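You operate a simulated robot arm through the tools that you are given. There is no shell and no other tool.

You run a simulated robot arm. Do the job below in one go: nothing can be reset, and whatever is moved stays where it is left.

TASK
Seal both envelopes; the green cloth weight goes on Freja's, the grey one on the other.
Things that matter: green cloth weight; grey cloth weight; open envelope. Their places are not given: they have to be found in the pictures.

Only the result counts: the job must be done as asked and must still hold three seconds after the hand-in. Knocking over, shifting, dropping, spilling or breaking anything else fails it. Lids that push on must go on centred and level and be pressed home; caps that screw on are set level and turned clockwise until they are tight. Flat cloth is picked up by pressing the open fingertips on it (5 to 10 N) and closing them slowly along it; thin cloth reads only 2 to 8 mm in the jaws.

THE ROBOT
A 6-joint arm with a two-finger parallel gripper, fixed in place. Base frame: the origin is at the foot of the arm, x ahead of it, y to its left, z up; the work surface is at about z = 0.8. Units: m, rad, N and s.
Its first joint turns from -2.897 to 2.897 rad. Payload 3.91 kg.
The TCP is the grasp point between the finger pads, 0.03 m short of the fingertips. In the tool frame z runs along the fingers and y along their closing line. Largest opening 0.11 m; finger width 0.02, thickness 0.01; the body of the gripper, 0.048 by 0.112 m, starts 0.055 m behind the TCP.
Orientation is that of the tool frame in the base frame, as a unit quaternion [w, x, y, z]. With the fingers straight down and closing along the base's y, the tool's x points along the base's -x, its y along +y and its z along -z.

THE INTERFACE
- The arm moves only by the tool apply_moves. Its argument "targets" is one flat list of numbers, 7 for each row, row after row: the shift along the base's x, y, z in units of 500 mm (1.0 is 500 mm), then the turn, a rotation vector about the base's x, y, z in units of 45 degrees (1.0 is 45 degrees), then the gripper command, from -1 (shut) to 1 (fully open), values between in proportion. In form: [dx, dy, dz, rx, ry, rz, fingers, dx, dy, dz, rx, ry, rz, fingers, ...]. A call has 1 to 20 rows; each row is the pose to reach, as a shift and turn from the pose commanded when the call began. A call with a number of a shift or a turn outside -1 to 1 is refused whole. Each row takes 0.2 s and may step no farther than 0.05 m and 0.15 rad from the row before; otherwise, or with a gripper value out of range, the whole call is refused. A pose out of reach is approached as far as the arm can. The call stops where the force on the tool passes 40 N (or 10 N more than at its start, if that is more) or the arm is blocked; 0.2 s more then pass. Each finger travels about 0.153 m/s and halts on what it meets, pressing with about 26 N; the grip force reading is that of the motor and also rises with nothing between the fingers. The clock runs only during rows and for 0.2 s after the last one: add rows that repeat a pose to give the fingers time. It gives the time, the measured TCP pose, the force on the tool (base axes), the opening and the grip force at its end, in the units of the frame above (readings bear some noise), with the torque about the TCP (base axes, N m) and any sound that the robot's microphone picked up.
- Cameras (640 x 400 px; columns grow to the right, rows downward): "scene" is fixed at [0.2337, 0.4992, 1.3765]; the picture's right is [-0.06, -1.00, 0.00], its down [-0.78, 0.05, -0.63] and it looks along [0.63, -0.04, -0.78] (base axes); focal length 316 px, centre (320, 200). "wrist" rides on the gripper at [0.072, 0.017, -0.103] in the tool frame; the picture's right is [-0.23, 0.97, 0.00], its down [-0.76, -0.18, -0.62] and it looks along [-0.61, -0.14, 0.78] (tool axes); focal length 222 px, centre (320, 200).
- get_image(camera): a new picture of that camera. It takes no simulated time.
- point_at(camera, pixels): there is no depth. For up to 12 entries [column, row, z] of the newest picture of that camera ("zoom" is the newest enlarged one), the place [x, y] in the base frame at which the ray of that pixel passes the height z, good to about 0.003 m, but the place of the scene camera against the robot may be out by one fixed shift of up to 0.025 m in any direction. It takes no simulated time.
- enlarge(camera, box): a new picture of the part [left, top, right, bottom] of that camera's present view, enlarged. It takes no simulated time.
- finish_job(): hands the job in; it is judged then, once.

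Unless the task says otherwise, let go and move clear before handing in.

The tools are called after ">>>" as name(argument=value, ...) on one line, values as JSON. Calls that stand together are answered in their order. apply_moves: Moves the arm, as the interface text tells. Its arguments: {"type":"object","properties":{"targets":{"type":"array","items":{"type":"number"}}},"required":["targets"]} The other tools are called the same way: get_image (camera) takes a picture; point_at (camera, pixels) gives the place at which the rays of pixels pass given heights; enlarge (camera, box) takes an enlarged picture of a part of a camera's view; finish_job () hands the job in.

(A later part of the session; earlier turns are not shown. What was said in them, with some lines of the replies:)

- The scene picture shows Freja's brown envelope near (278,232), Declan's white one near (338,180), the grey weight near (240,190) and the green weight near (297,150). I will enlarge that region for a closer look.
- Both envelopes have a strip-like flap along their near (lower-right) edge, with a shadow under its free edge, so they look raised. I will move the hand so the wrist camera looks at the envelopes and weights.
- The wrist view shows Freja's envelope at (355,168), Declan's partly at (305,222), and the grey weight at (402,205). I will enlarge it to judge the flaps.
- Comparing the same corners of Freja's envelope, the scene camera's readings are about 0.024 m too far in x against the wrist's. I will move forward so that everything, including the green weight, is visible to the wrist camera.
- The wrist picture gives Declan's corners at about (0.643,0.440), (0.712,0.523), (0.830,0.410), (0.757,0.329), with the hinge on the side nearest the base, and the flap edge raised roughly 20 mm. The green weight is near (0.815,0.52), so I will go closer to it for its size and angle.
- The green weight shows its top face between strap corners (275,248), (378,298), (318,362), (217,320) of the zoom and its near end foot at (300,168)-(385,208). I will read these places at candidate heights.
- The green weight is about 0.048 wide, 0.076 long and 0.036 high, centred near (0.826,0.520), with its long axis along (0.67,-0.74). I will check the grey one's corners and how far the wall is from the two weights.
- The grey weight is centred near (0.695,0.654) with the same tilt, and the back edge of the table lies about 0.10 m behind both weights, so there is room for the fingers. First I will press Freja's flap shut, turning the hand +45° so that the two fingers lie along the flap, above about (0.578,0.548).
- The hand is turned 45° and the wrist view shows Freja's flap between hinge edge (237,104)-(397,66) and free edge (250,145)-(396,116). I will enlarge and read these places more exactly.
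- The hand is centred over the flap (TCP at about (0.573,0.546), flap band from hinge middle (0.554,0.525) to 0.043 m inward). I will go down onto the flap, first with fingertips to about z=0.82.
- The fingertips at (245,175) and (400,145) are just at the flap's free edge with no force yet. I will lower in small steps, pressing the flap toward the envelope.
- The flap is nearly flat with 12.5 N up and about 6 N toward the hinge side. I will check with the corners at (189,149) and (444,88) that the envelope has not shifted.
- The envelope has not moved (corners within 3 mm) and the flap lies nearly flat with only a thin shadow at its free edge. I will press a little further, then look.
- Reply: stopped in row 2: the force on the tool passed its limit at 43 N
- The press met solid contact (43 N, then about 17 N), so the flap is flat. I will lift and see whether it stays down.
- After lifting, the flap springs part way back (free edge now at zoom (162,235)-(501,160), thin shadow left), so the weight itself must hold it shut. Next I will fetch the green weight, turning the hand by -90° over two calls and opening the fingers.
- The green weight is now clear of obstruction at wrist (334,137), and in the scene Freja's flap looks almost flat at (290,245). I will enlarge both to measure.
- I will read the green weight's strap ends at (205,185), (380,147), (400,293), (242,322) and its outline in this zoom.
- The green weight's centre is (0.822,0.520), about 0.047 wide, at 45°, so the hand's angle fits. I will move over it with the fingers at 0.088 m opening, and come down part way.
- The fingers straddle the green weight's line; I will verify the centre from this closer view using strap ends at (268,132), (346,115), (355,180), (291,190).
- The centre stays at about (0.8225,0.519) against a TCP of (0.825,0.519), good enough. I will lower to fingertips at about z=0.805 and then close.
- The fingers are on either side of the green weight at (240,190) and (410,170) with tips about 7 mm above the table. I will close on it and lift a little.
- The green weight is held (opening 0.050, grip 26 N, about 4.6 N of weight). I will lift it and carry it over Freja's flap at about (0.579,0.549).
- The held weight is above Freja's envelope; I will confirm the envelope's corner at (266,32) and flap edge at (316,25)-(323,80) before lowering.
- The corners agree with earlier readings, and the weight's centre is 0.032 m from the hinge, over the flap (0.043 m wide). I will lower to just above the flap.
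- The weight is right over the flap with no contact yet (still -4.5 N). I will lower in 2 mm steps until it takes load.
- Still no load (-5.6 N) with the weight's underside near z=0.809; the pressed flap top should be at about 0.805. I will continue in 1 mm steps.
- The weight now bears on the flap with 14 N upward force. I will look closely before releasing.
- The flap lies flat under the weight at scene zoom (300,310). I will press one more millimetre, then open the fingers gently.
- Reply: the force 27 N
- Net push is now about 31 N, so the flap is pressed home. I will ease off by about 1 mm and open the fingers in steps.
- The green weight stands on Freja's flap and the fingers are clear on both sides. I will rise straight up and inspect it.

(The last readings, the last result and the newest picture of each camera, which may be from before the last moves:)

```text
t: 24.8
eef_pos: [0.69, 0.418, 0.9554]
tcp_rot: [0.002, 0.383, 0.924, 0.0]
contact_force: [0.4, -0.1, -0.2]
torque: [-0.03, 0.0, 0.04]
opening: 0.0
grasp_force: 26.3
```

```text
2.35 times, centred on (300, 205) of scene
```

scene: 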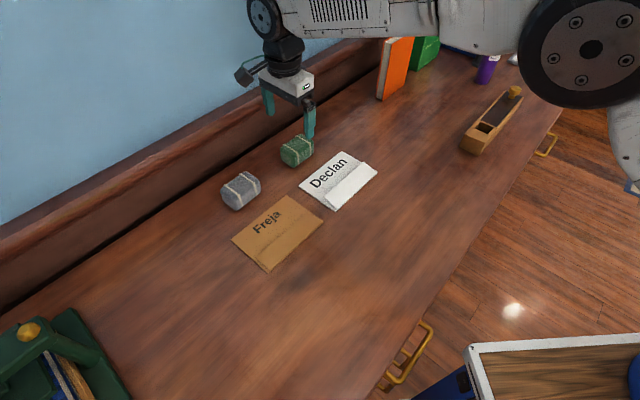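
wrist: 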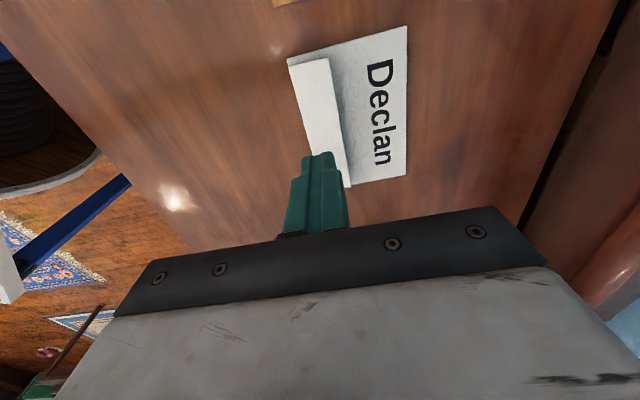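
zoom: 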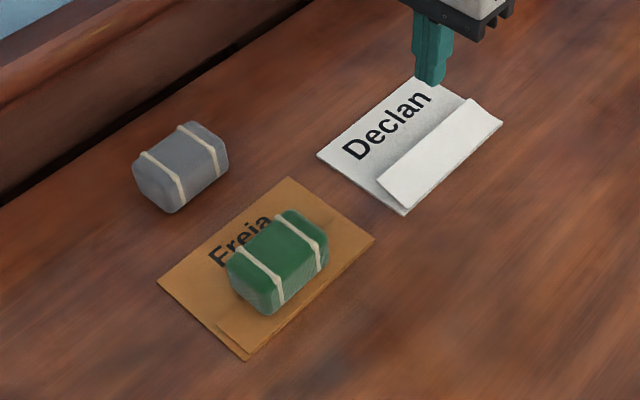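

The green weight sits level on Freja's flap, holding it flat. Now I will read Declan's corners at (288,60), (407,27), (406,176) and the flap edge (328,60)-(350,186) from this view.

>>> point_at(camera="wrist", pixels=[[288, 61, 0.801], [407, 27, 0.801], [406, 176, 0.801], [328, 59, 0.822], [350, 186, 0.822]])

>>> enlarge(camera="wrist", box=[260, 10, 430, 200])

>>> enlarge(camera="scene", box=[240, 190, 330, 280])

```text
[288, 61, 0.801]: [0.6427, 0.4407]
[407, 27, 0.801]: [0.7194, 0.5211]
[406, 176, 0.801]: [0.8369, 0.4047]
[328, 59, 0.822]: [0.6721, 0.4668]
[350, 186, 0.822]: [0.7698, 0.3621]
```

```text
2.11 times, centred on (345, 105) of wrist
```

zoom: 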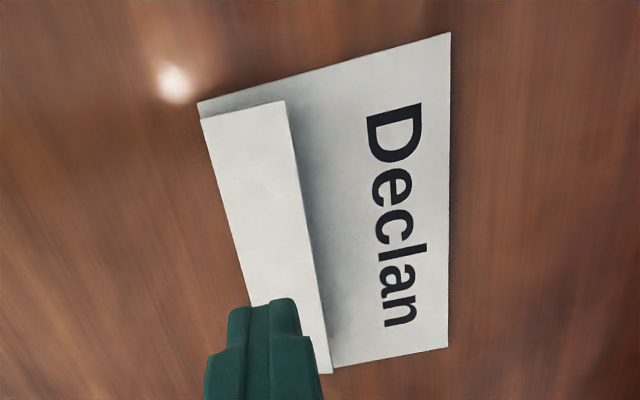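

```text
4.44 times, centred on (285, 235) of scene
```

zoom: 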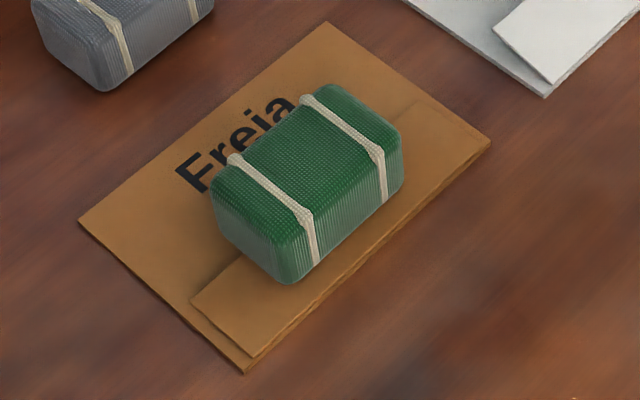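

Freja's flap is held flat. For Declan the hinge middle is about (0.699,0.384), so I will press with closed fingers at about (0.720,0.405), first coming down to just above the raised flap edge.

>>> apply_moves(targets=[0.06, -0.026, 0, 0, 0, 0, -1, 0.06, -0.026, -0.08, 0, 0, 0, -1, 0.06, -0.026, -0.15, 0, 0, 0, -1, 0.06, -0.026, -0.19, 0, 0, 0, -1, 0.06, -0.026, -0.19, 0, 0, 0, -1])

>>> get_image(camera="wrist")

>>> enlarge(camera="scene", box=[260, 110, 420, 250])

```text
t: 26.0
eef_pos: [0.719, 0.4068, 0.8584]
tcp_rot: [0.001, 0.383, 0.924, 0.0]
contact_force: [-0.3, -0.1, 0.2]
torque: [0.0, 0.0, 0.0]
opening: 0.0
grasp_force: 26.1
```

```text
taken
```

wrist: 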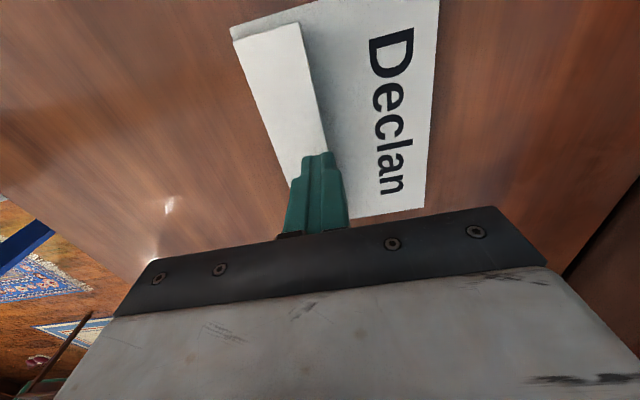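

```text
2.86 times, centred on (340, 180) of scene
```

zoom: 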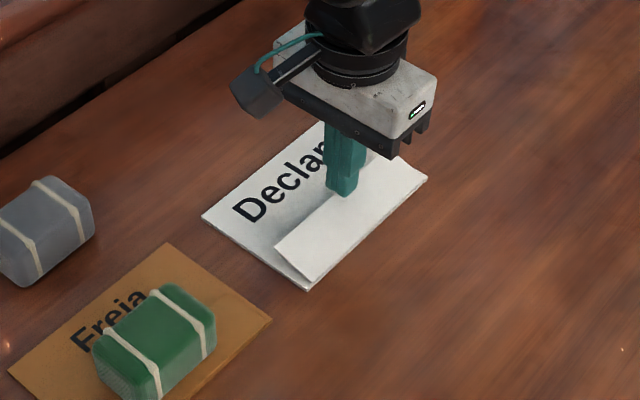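

The closed fingertips are right at the flap's free edge (scene zoom (342,192)); I will shift 6 mm toward the hinge and press down in small steps.

>>> apply_moves(targets=[-0.008, -0.009, 0, 0, 0, 0, -1, -0.008, -0.009, -0.012, 0, 0, 0, -1, -0.008, -0.009, -0.02, 0, 0, 0, -1, -0.008, -0.009, -0.028, 0, 0, 0, -1, -0.008, -0.009, -0.034, 0, 0, 0, -1, -0.008, -0.009, -0.038, 0, 0, 0, -1])

>>> enlarge(camera="scene", box=[260, 110, 420, 250])

>>> enlarge(camera="wrist", box=[180, 0, 460, 240])

```text
t: 27.4
eef_pos: [0.7164, 0.4031, 0.8392]
tcp_rot: [0.001, 0.383, 0.924, -0.001]
contact_force: [-0.5, -0.1, -0.5]
torque: [0.02, 0.03, 0.04]
opening: 0.0
grasp_force: 25.7
```

```text
2.86 times, centred on (340, 180) of scene
```

zoom: 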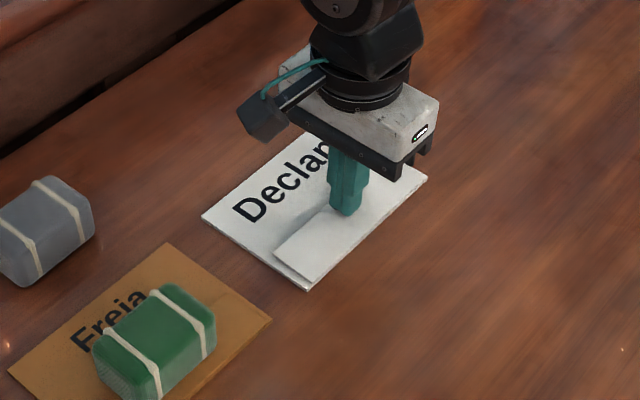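

```text
1.67 times, centred on (320, 120) of wrist
```

zoom: 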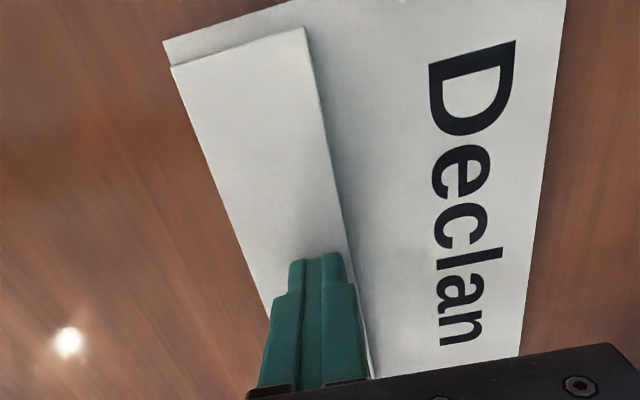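

The flap is going down under the fingers with almost no force. I will go down further in 1 mm steps to press it home.

>>> apply_moves(targets=[0, 0, -0.002, 0, 0, 0, -1, 0, 0, -0.004, 0, 0, 0, -1, 0, 0, -0.006, 0, 0, 0, -1, 0, 0, -0.008, 0, 0, 0, -1, 0, 0, -0.01, 0, 0, 0, -1])

```text
t: 28.6
eef_pos: [0.7166, 0.4013, 0.8353]
tcp_rot: [0.002, 0.383, 0.924, 0.002]
contact_force: [-2.2, 3.3, 32.9]
torque: [0.12, 0.14, 0.04]
opening: 0.0
grasp_force: 26.1
```

The flap is pressed at 33 N. I will lift off, check it, and move over toward the grey weight at about (0.695,0.654).

>>> apply_moves(targets=[0, 0, 0.02, 0, 0, 0, -1, 0, 0, 0.1, 0, 0, 0, -1, 0, 0, 0.18, 0, 0, 0, -1, 0, 0, 0.23, 0, 0, 0, -1, -0.007, 0.08, 0.23, 0, 0, 0, -0.5, -0.014, 0.16, 0.23, 0, 0, 0, 0, -0.022, 0.24, 0.23, 0, 0, 0, 0.3, -0.03, 0.32, 0.23, 0, 0, 0, 0.6, -0.036, 0.4, 0.23, 0, 0, 0, 0.6, -0.043, 0.48, 0.23, 0, 0, 0, 0.6, -0.043, 0.48, 0.23, 0, 0, 0, 0.6])

>>> get_image(camera="wrist")

>>> get_image(camera="scene")

>>> enlarge(camera="scene", box=[220, 120, 400, 280])

```text
t: 31.0
eef_pos: [0.6919, 0.6408, 0.949]
tcp_rot: [0.001, 0.382, 0.924, 0.0]
contact_force: [-0.7, 0.0, -0.1]
torque: [0.01, -0.01, 0.01]
opening: 0.0878
grasp_force: 0.1
```

```text
taken
```

wrist: 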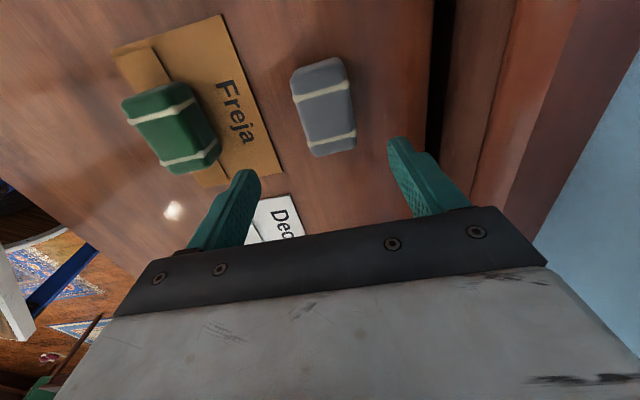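

```text
taken
```

scene: 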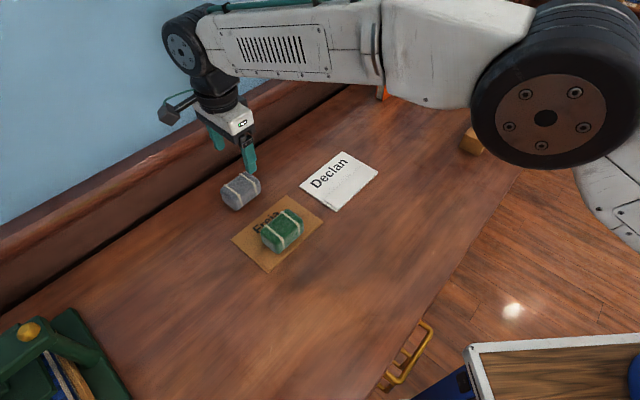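

```text
2.50 times, centred on (310, 200) of scene
```

zoom: 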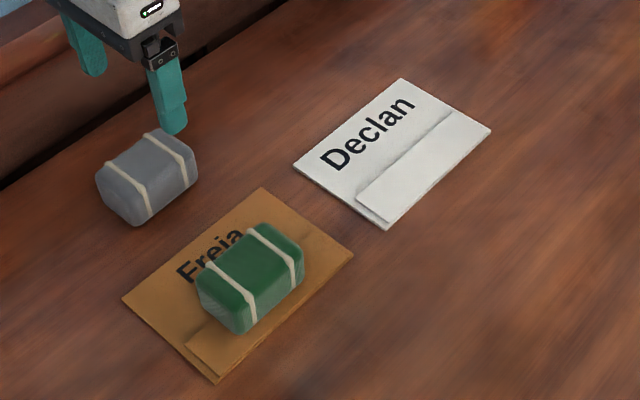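

Declan's flap is now nearly flat too, and the grey weight is at wrist (323,107). I will measure the grey weight closely.

>>> enlarge(camera="wrist", box=[270, 40, 390, 170])

```text
3.08 times, centred on (330, 105) of wrist
```

zoom: 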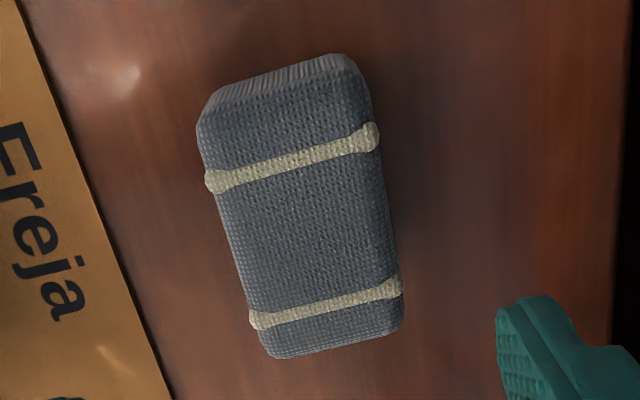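

>>> point_at(camera="zoom", pixels=[[213, 182, 0.836], [373, 137, 0.836], [398, 288, 0.836], [257, 320, 0.836], [200, 128, 0.834], [360, 88, 0.834], [272, 357, 0.832], [400, 332, 0.832], [205, 95, 0.803], [340, 55, 0.803]])

```text
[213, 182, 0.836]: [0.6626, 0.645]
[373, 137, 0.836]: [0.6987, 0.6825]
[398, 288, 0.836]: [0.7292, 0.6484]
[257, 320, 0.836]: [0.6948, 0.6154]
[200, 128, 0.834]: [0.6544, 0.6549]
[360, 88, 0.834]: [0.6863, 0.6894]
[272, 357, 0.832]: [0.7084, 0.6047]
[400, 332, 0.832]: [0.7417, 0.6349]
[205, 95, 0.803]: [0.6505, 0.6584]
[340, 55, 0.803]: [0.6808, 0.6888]
```

The grey centre is about (0.697,0.648) at 45°. I will centre over it and lower to just above its top.

>>> apply_moves(targets=[0.0096, 0.0144, 0, 0, 0, 0, 0.6, 0.0096, 0.0144, -0.08, 0, 0, 0, 0.6, 0.0096, 0.0144, -0.14, 0, 0, 0, 0.6, 0.0096, 0.0144, -0.14, 0, 0, 0, 0.6])

>>> get_image(camera="wrist")

>>> enlarge(camera="wrist", box=[200, 50, 440, 240])

```text
t: 32.0
eef_pos: [0.6968, 0.6509, 0.8791]
tcp_rot: [0.001, 0.382, 0.924, 0.0]
contact_force: [0.6, 0.1, 0.4]
torque: [-0.03, 0.02, 0.05]
opening: 0.0879
grasp_force: 0.1
```

```text
taken
```

wrist: 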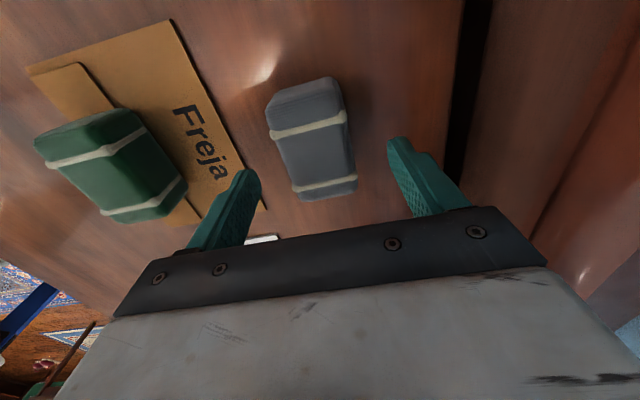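

```text
2.11 times, centred on (320, 145) of wrist
```

zoom: 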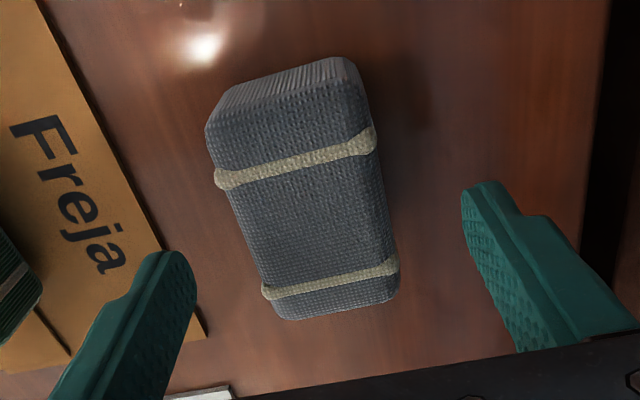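

I will verify the centre from this closer view with strap ends (220,180), (370,137), (393,268), (268,292).

>>> point_at(camera="zoom", pixels=[[222, 180, 0.836], [368, 140, 0.836], [392, 268, 0.836], [270, 292, 0.836], [208, 128, 0.834], [360, 92, 0.834], [284, 318, 0.832], [398, 293, 0.832]])

```text
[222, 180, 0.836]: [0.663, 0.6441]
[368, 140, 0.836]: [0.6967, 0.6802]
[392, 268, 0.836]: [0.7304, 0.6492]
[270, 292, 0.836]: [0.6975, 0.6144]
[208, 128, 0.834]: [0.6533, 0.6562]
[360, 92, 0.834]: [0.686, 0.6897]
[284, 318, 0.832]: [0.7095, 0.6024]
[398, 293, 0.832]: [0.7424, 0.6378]
```

The grey centre is (0.697,0.647), so I will nudge 3 mm in -y, lower to fingertips about 7 mm above the table, close and lift slightly.

>>> apply_moves(targets=[0, -0.006, -0.04, 0, 0, 0, 0.6, 0, -0.006, -0.07, 0, 0, 0, 0.6, 0, -0.006, -0.084, 0, 0, 0, 0.6, 0, -0.006, -0.084, 0, 0, 0, 0.6])

>>> apply_moves(targets=[0, 0, 0, 0, 0, 0, 0.3, 0, 0, 0, 0, 0, 0, 0.0, 0, 0, 0, 0, 0, 0, -0.3, 0, 0, 0, 0, 0, 0, -1, 0, 0, 0, 0, 0, 0, -1, 0, 0, 0.02, 0, 0, 0, -1, 0, 0, 0.05, 0, 0, 0, -1, 0, 0, 0.05, 0, 0, 0, -1])

>>> get_image(camera="wrist")

>>> get_image(camera="scene")

```text
t: 33.0
eef_pos: [0.6982, 0.6467, 0.8372]
tcp_rot: [0.001, 0.383, 0.924, 0.0]
contact_force: [-0.8, 0.1, 0.6]
torque: [0.01, 0.0, -0.02]
opening: 0.088
grasp_force: 0.1
```

```text
t: 34.8
eef_pos: [0.6973, 0.6452, 0.8603]
tcp_rot: [0.001, 0.383, 0.924, 0.0]
contact_force: [0.4, 0.2, -4.5]
torque: [0.02, 0.0, -0.01]
opening: 0.0501
grasp_force: 25.6
```

```text
taken
```

wrist: 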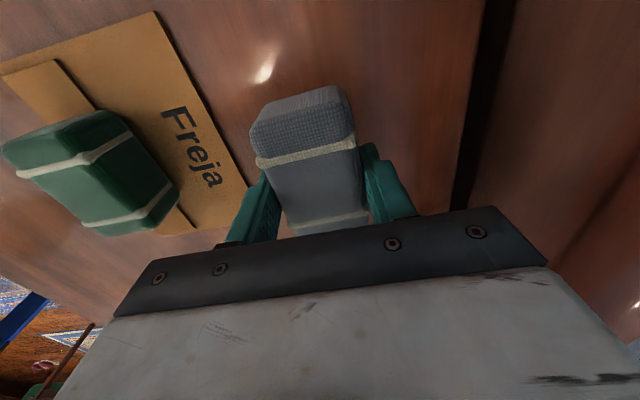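

```text
taken
```

scene: 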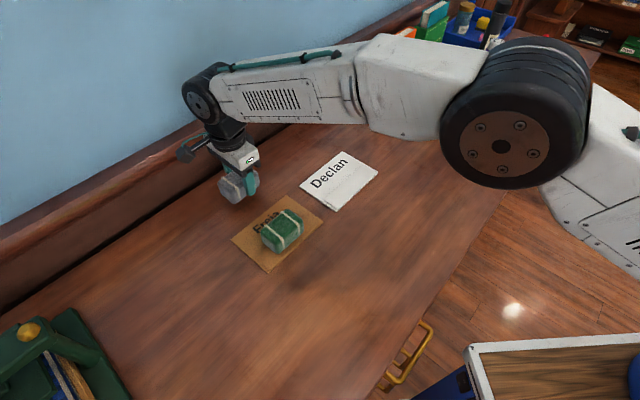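

The grey weight is held (opening 0.050, -4.5 N). I will lift it and carry it over Declan's flap at about (0.721,0.407).

>>> apply_moves(targets=[0, 0, 0.09, 0, 0, 0, -1, 0, 0, 0.18, 0, 0, 0, -1, 0.008, -0.08, 0.18, 0, 0, 0, -1, 0.016, -0.16, 0.18, 0, 0, 0, -1, 0.024, -0.24, 0.18, 0, 0, 0, -1, 0.032, -0.32, 0.18, 0, 0, 0, -1, 0.04, -0.4, 0.18, 0, 0, 0, -1, 0.048, -0.476, 0.18, 0, 0, 0, -1, 0.048, -0.476, 0.18, 0, 0, 0, -1])

>>> get_image(camera="wrist")

>>> enlarge(camera="wrist", box=[240, 0, 440, 170])

>>> enlarge(camera="scene", box=[220, 100, 400, 280])

```text
t: 36.8
eef_pos: [0.7209, 0.4088, 0.952]
tcp_rot: [0.001, 0.383, 0.924, 0.0]
contact_force: [-0.2, 0.4, -5.3]
torque: [-0.04, -0.02, 0.0]
opening: 0.0505
grasp_force: 26.1
```

```text
taken
```

wrist: 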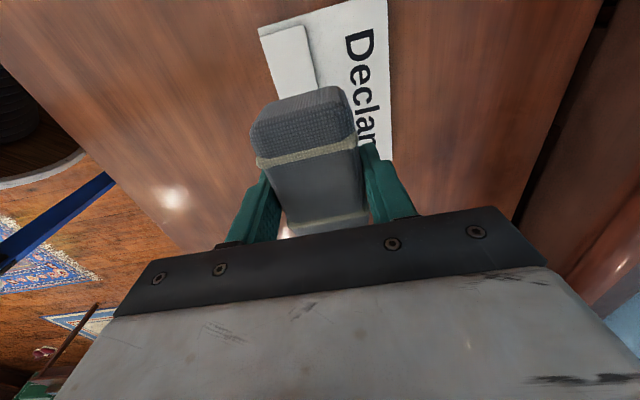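

```text
2.35 times, centred on (340, 85) of wrist
```

zoom: 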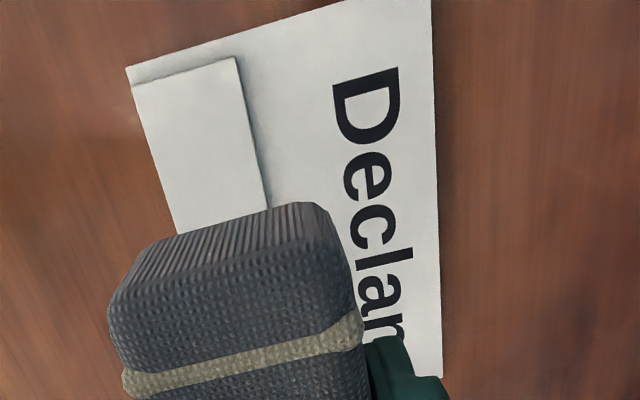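

```text
2.22 times, centred on (310, 190) of scene
```

zoom: 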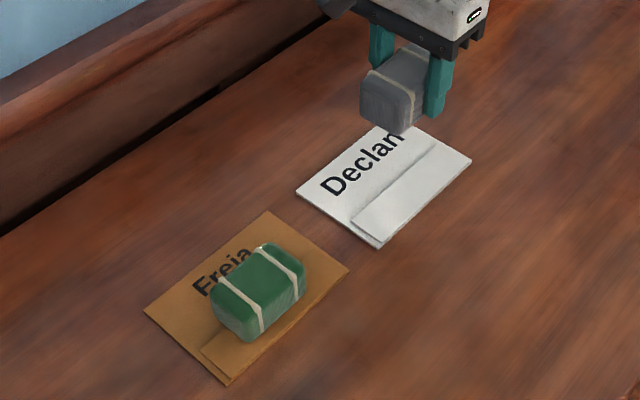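

I will confirm Declan's corner at (258,29), far corner (392,159) and the flap edge (303,26)-(316,88) before lowering.

>>> point_at(camera="wrist", pixels=[[258, 29, 0.802], [392, 159, 0.802], [303, 25, 0.808], [316, 88, 0.808], [387, 2, 0.802]])

```text
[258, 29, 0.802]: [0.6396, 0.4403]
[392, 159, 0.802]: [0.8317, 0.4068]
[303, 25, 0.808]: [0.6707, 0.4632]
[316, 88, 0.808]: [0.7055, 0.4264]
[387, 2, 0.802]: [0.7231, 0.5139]
```

Declan's envelope is unmoved (centre (0.736,0.424)). I will shift 3 mm toward the hinge and lower the grey weight to just above the flap.

>>> apply_moves(targets=[-0.004, -0.004, -0.08, 0, 0, 0, -1, -0.004, -0.004, -0.15, 0, 0, 0, -1, -0.004, -0.004, -0.18, 0, 0, 0, -1, -0.004, -0.004, -0.195, 0, 0, 0, -1, -0.004, -0.004, -0.2, 0, 0, 0, -1, -0.004, -0.004, -0.206, 0, 0, 0, -1, -0.004, -0.004, -0.21, 0, 0, 0, -1])

>>> enlarge(camera="scene", box=[260, 100, 420, 250])

```text
t: 38.4
eef_pos: [0.7213, 0.4065, 0.8479]
tcp_rot: [0.001, 0.384, 0.924, -0.001]
contact_force: [-0.2, -0.4, -4.8]
torque: [0.03, -0.01, -0.02]
opening: 0.0501
grasp_force: 26.1
```

```text
2.67 times, centred on (340, 175) of scene
```

zoom: 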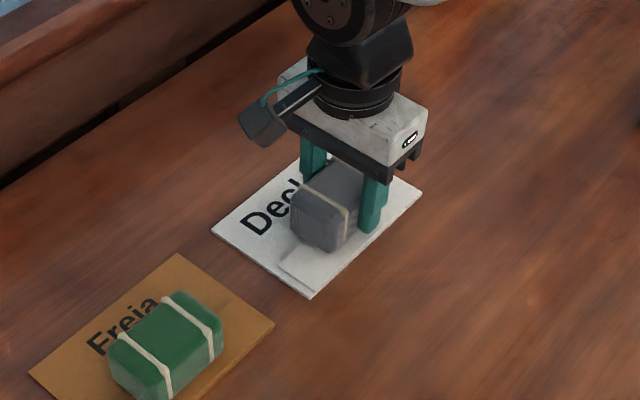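

The grey weight is close above Declan's flap with no load yet (-4.8 N at TCP z 0.848). I will lower in 1 mm steps until it bears firmly.

>>> apply_moves(targets=[0, 0, -0.002, 0, 0, 0, -1, 0, 0, -0.004, 0, 0, 0, -1, 0, 0, -0.006, 0, 0, 0, -1, 0, 0, -0.008, 0, 0, 0, -1, 0, 0, -0.008, 0, 0, 0, -1])

```text
t: 39.6
eef_pos: [0.7204, 0.4064, 0.8438]
tcp_rot: [0.001, 0.383, 0.924, 0.0]
contact_force: [-1.0, -3.3, 5.7]
torque: [-0.16, 0.25, 0.03]
opening: 0.0502
grasp_force: 26.5
```

The weight is now pressing on the flap (about 10 N net). I will press 1.5 mm more to bring it home.

>>> apply_moves(targets=[0, 0, -0.002, 0, 0, 0, -1, 0, 0, -0.003, 0, 0, 0, -1, 0, 0, -0.003, 0, 0, 0, -1])

>>> enlarge(camera="wrist", box=[180, 60, 460, 250])

```text
t: 40.4
eef_pos: [0.7207, 0.4052, 0.8421]
tcp_rot: [0.002, 0.383, 0.924, 0.0]
contact_force: [2.0, 0.5, 23.8]
torque: [-0.17, 0.49, 0.05]
opening: 0.0502
grasp_force: 26.2
```

```text
2.11 times, centred on (320, 155) of wrist
```

zoom: 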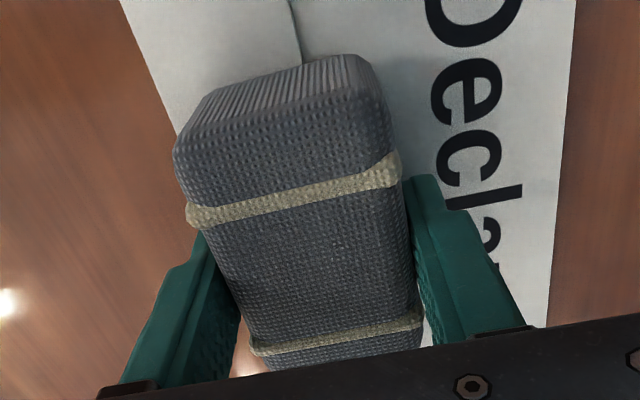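

Net push is about 28 N and the flap is flat under the grey weight. I will ease off 1 mm and open the fingers gently, then rise.

>>> apply_moves(targets=[0, 0, 0.002, 0, 0, 0, -1, 0, 0, 0.002, 0, 0, 0, -0.05, 0, 0, 0.002, 0, 0, 0, 0.1, 0, 0, 0.002, 0, 0, 0, 0.3, 0, 0, 0.002, 0, 0, 0, 0.3])

>>> enlarge(camera="wrist", box=[180, 60, 460, 250])

```text
t: 41.6
eef_pos: [0.7214, 0.4058, 0.8415]
tcp_rot: [0.0, 0.383, 0.924, 0.0]
contact_force: [0.5, 0.3, -0.4]
torque: [0.0, 0.0, 0.01]
opening: 0.0717
grasp_force: 0.0
```

```text
2.11 times, centred on (320, 155) of wrist
```

zoom: 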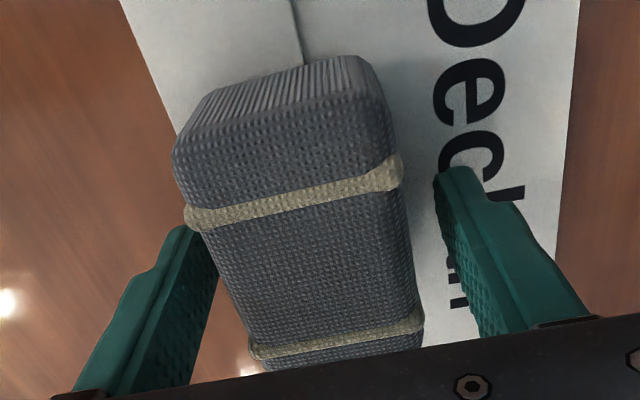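

The grey weight stands free between the fingers. I will rise straight up, then move clear to where the wrist camera can see both envelopes.

>>> apply_moves(targets=[0, 0, 0.02, 0, 0, 0, 0.3, 0, 0, 0.1, 0, 0, 0, 0.3, 0, 0, 0.18, 0, 0, 0, 0.3, 0, 0, 0.26, 0, 0, 0, 0.3, -0.04, 0.08, 0.28, 0, 0, 0, 0.3, -0.08, 0.16, 0.28, 0, 0, 0, 0.3, -0.12, 0.24, 0.28, 0, 0, 0, 0.3, -0.16, 0.32, 0.28, 0, 0, 0, 0.3, -0.2, 0.4, 0.28, 0, 0, 0, 0.3, -0.2, 0.4, 0.28, 0, 0, 0, 0.3])

>>> get_image(camera="wrist")

>>> get_image(camera="scene")

>>> enlarge(camera="scene", box=[225, 140, 385, 280])

>>> enlarge(camera="wrist", box=[180, 0, 420, 230])

```text
t: 43.8
eef_pos: [0.6185, 0.6073, 0.9802]
tcp_rot: [0.0, 0.382, 0.924, 0.0]
contact_force: [-0.5, -0.1, -1.0]
torque: [-0.01, 0.02, -0.03]
opening: 0.0715
grasp_force: 0.0
```

```text
taken
```

wrist: 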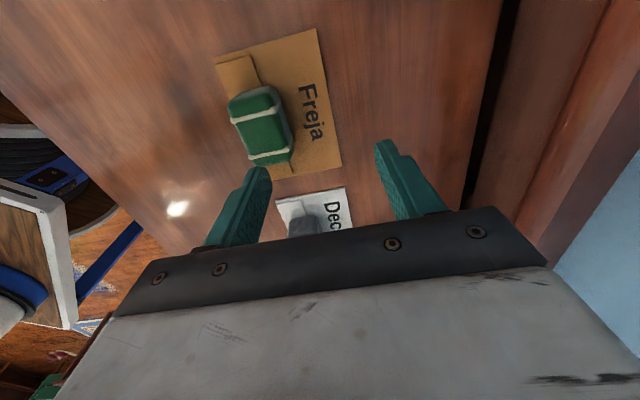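

```text
taken
```

scene: 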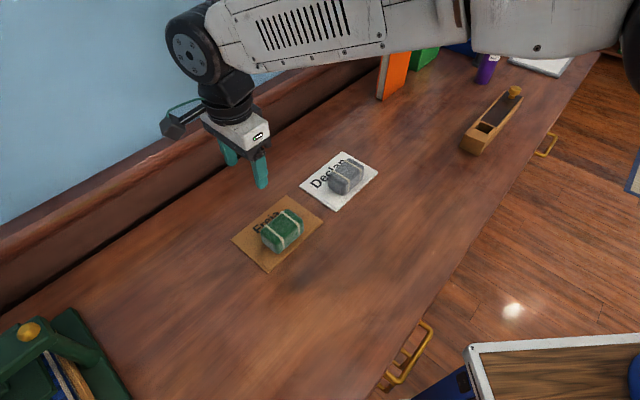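

```text
2.86 times, centred on (305, 210) of scene
```

zoom: 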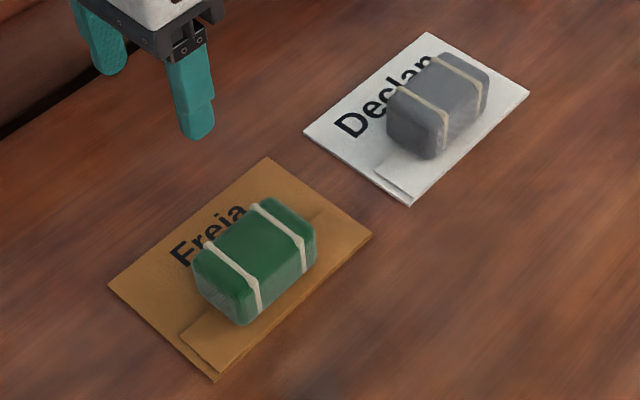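

```text
1.74 times, centred on (300, 115) of wrist
```

zoom: 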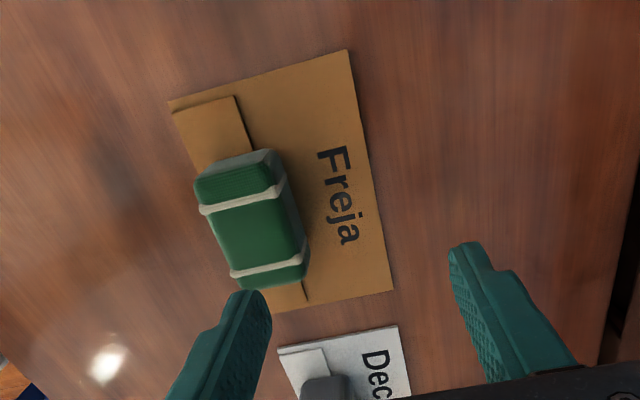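

Both weights sit on the right envelopes: green on Freja's at scene (282,231), grey on Declan's at (346,177). I will take one close look at each flap before handing in.

>>> enlarge(camera="scene", box=[240, 190, 330, 275])

>>> enlarge(camera="scene", box=[298, 145, 383, 215])

>>> enlarge(camera="wrist", box=[200, 20, 350, 180])

```text
4.71 times, centred on (285, 232) of scene
```

zoom: 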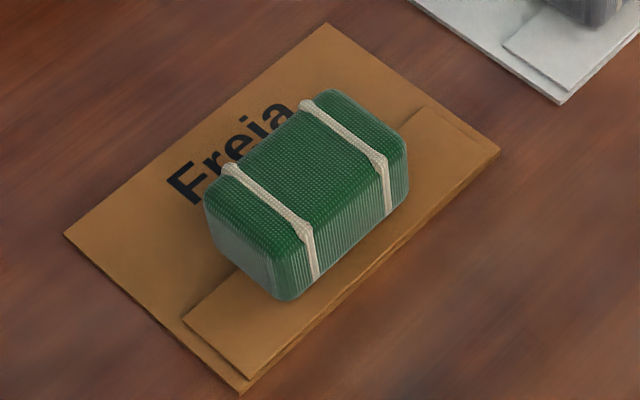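

```text
5.71 times, centred on (340, 180) of scene
```

zoom: 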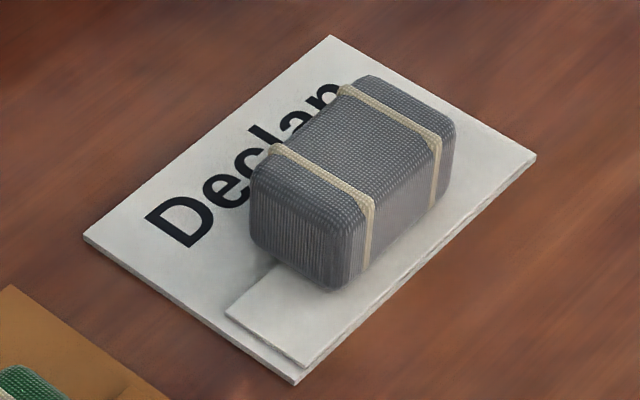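

```text
2.50 times, centred on (275, 100) of wrist
```

zoom: 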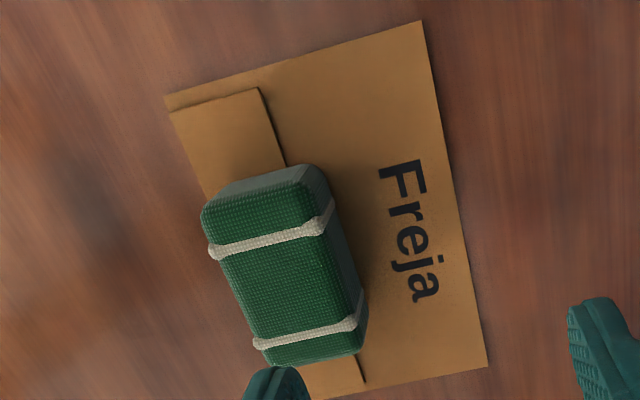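

Both flaps look flat; from two cameras Freja's free flap corner triangulates to about z=0.804-0.807. I will zoom tightly on both flap ends to be sure there is no gap.

>>> enlarge(camera="scene", box=[245, 240, 290, 275])

>>> enlarge(camera="scene", box=[318, 185, 363, 215])

>>> enlarge(camera="wrist", box=[210, 30, 280, 100])

```text
11.43 times, centred on (268, 258) of scene
```

zoom: 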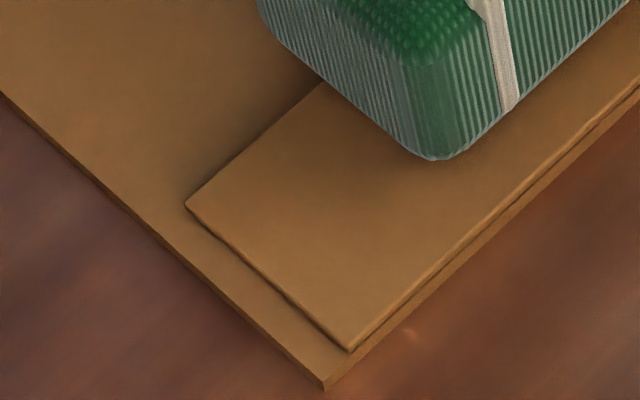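

```text
13.33 times, centred on (340, 200) of scene
```

zoom: 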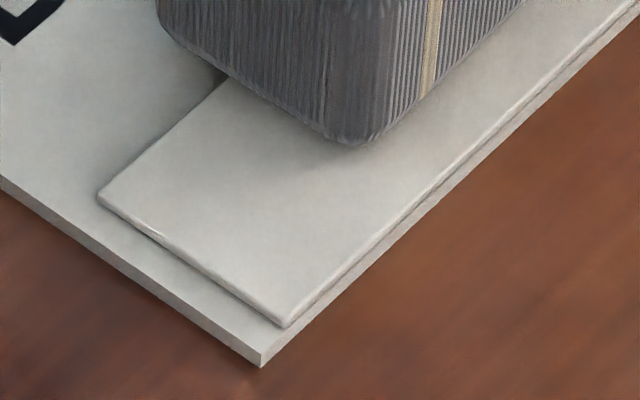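

```text
5.71 times, centred on (245, 65) of wrist
```

zoom: 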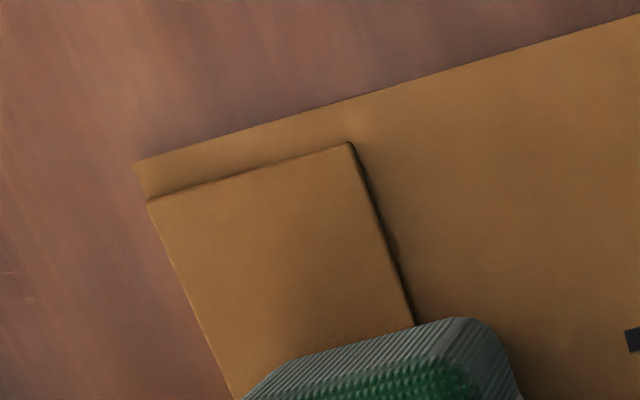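

Both flaps lie flush on their envelopes with an even, closed seam (scene zooms around (265,258) and (337,200)), green on Freja's and grey on Declan's, and the hand is open and clear. I am handing in the job.

>>> finish_job()

```text
The job is handed in.
```

The job is handed in. Both envelopes are sealed, with the green cloth weight on Freja's and the grey one on Declan's.

- **Flaps:** I pressed each flap down before placing its weight. Both sprang part of the way back up, so I set the weights directly on the flaps. The last close-up pictures show both flaps lying flat under them.
- **Weights:** Each was set down with a firm press of roughly 30 N before I let go.
- **Surroundings:** Both envelopes stayed where they were, within a few millimetres. I saw nothing else moved or knocked over, and the open hand was clear of everything.

I did not run the clock for three more seconds before handing in. In the pictures, the green weight held steady for about 20 seconds. The grey one had been in place for about 2 seconds.
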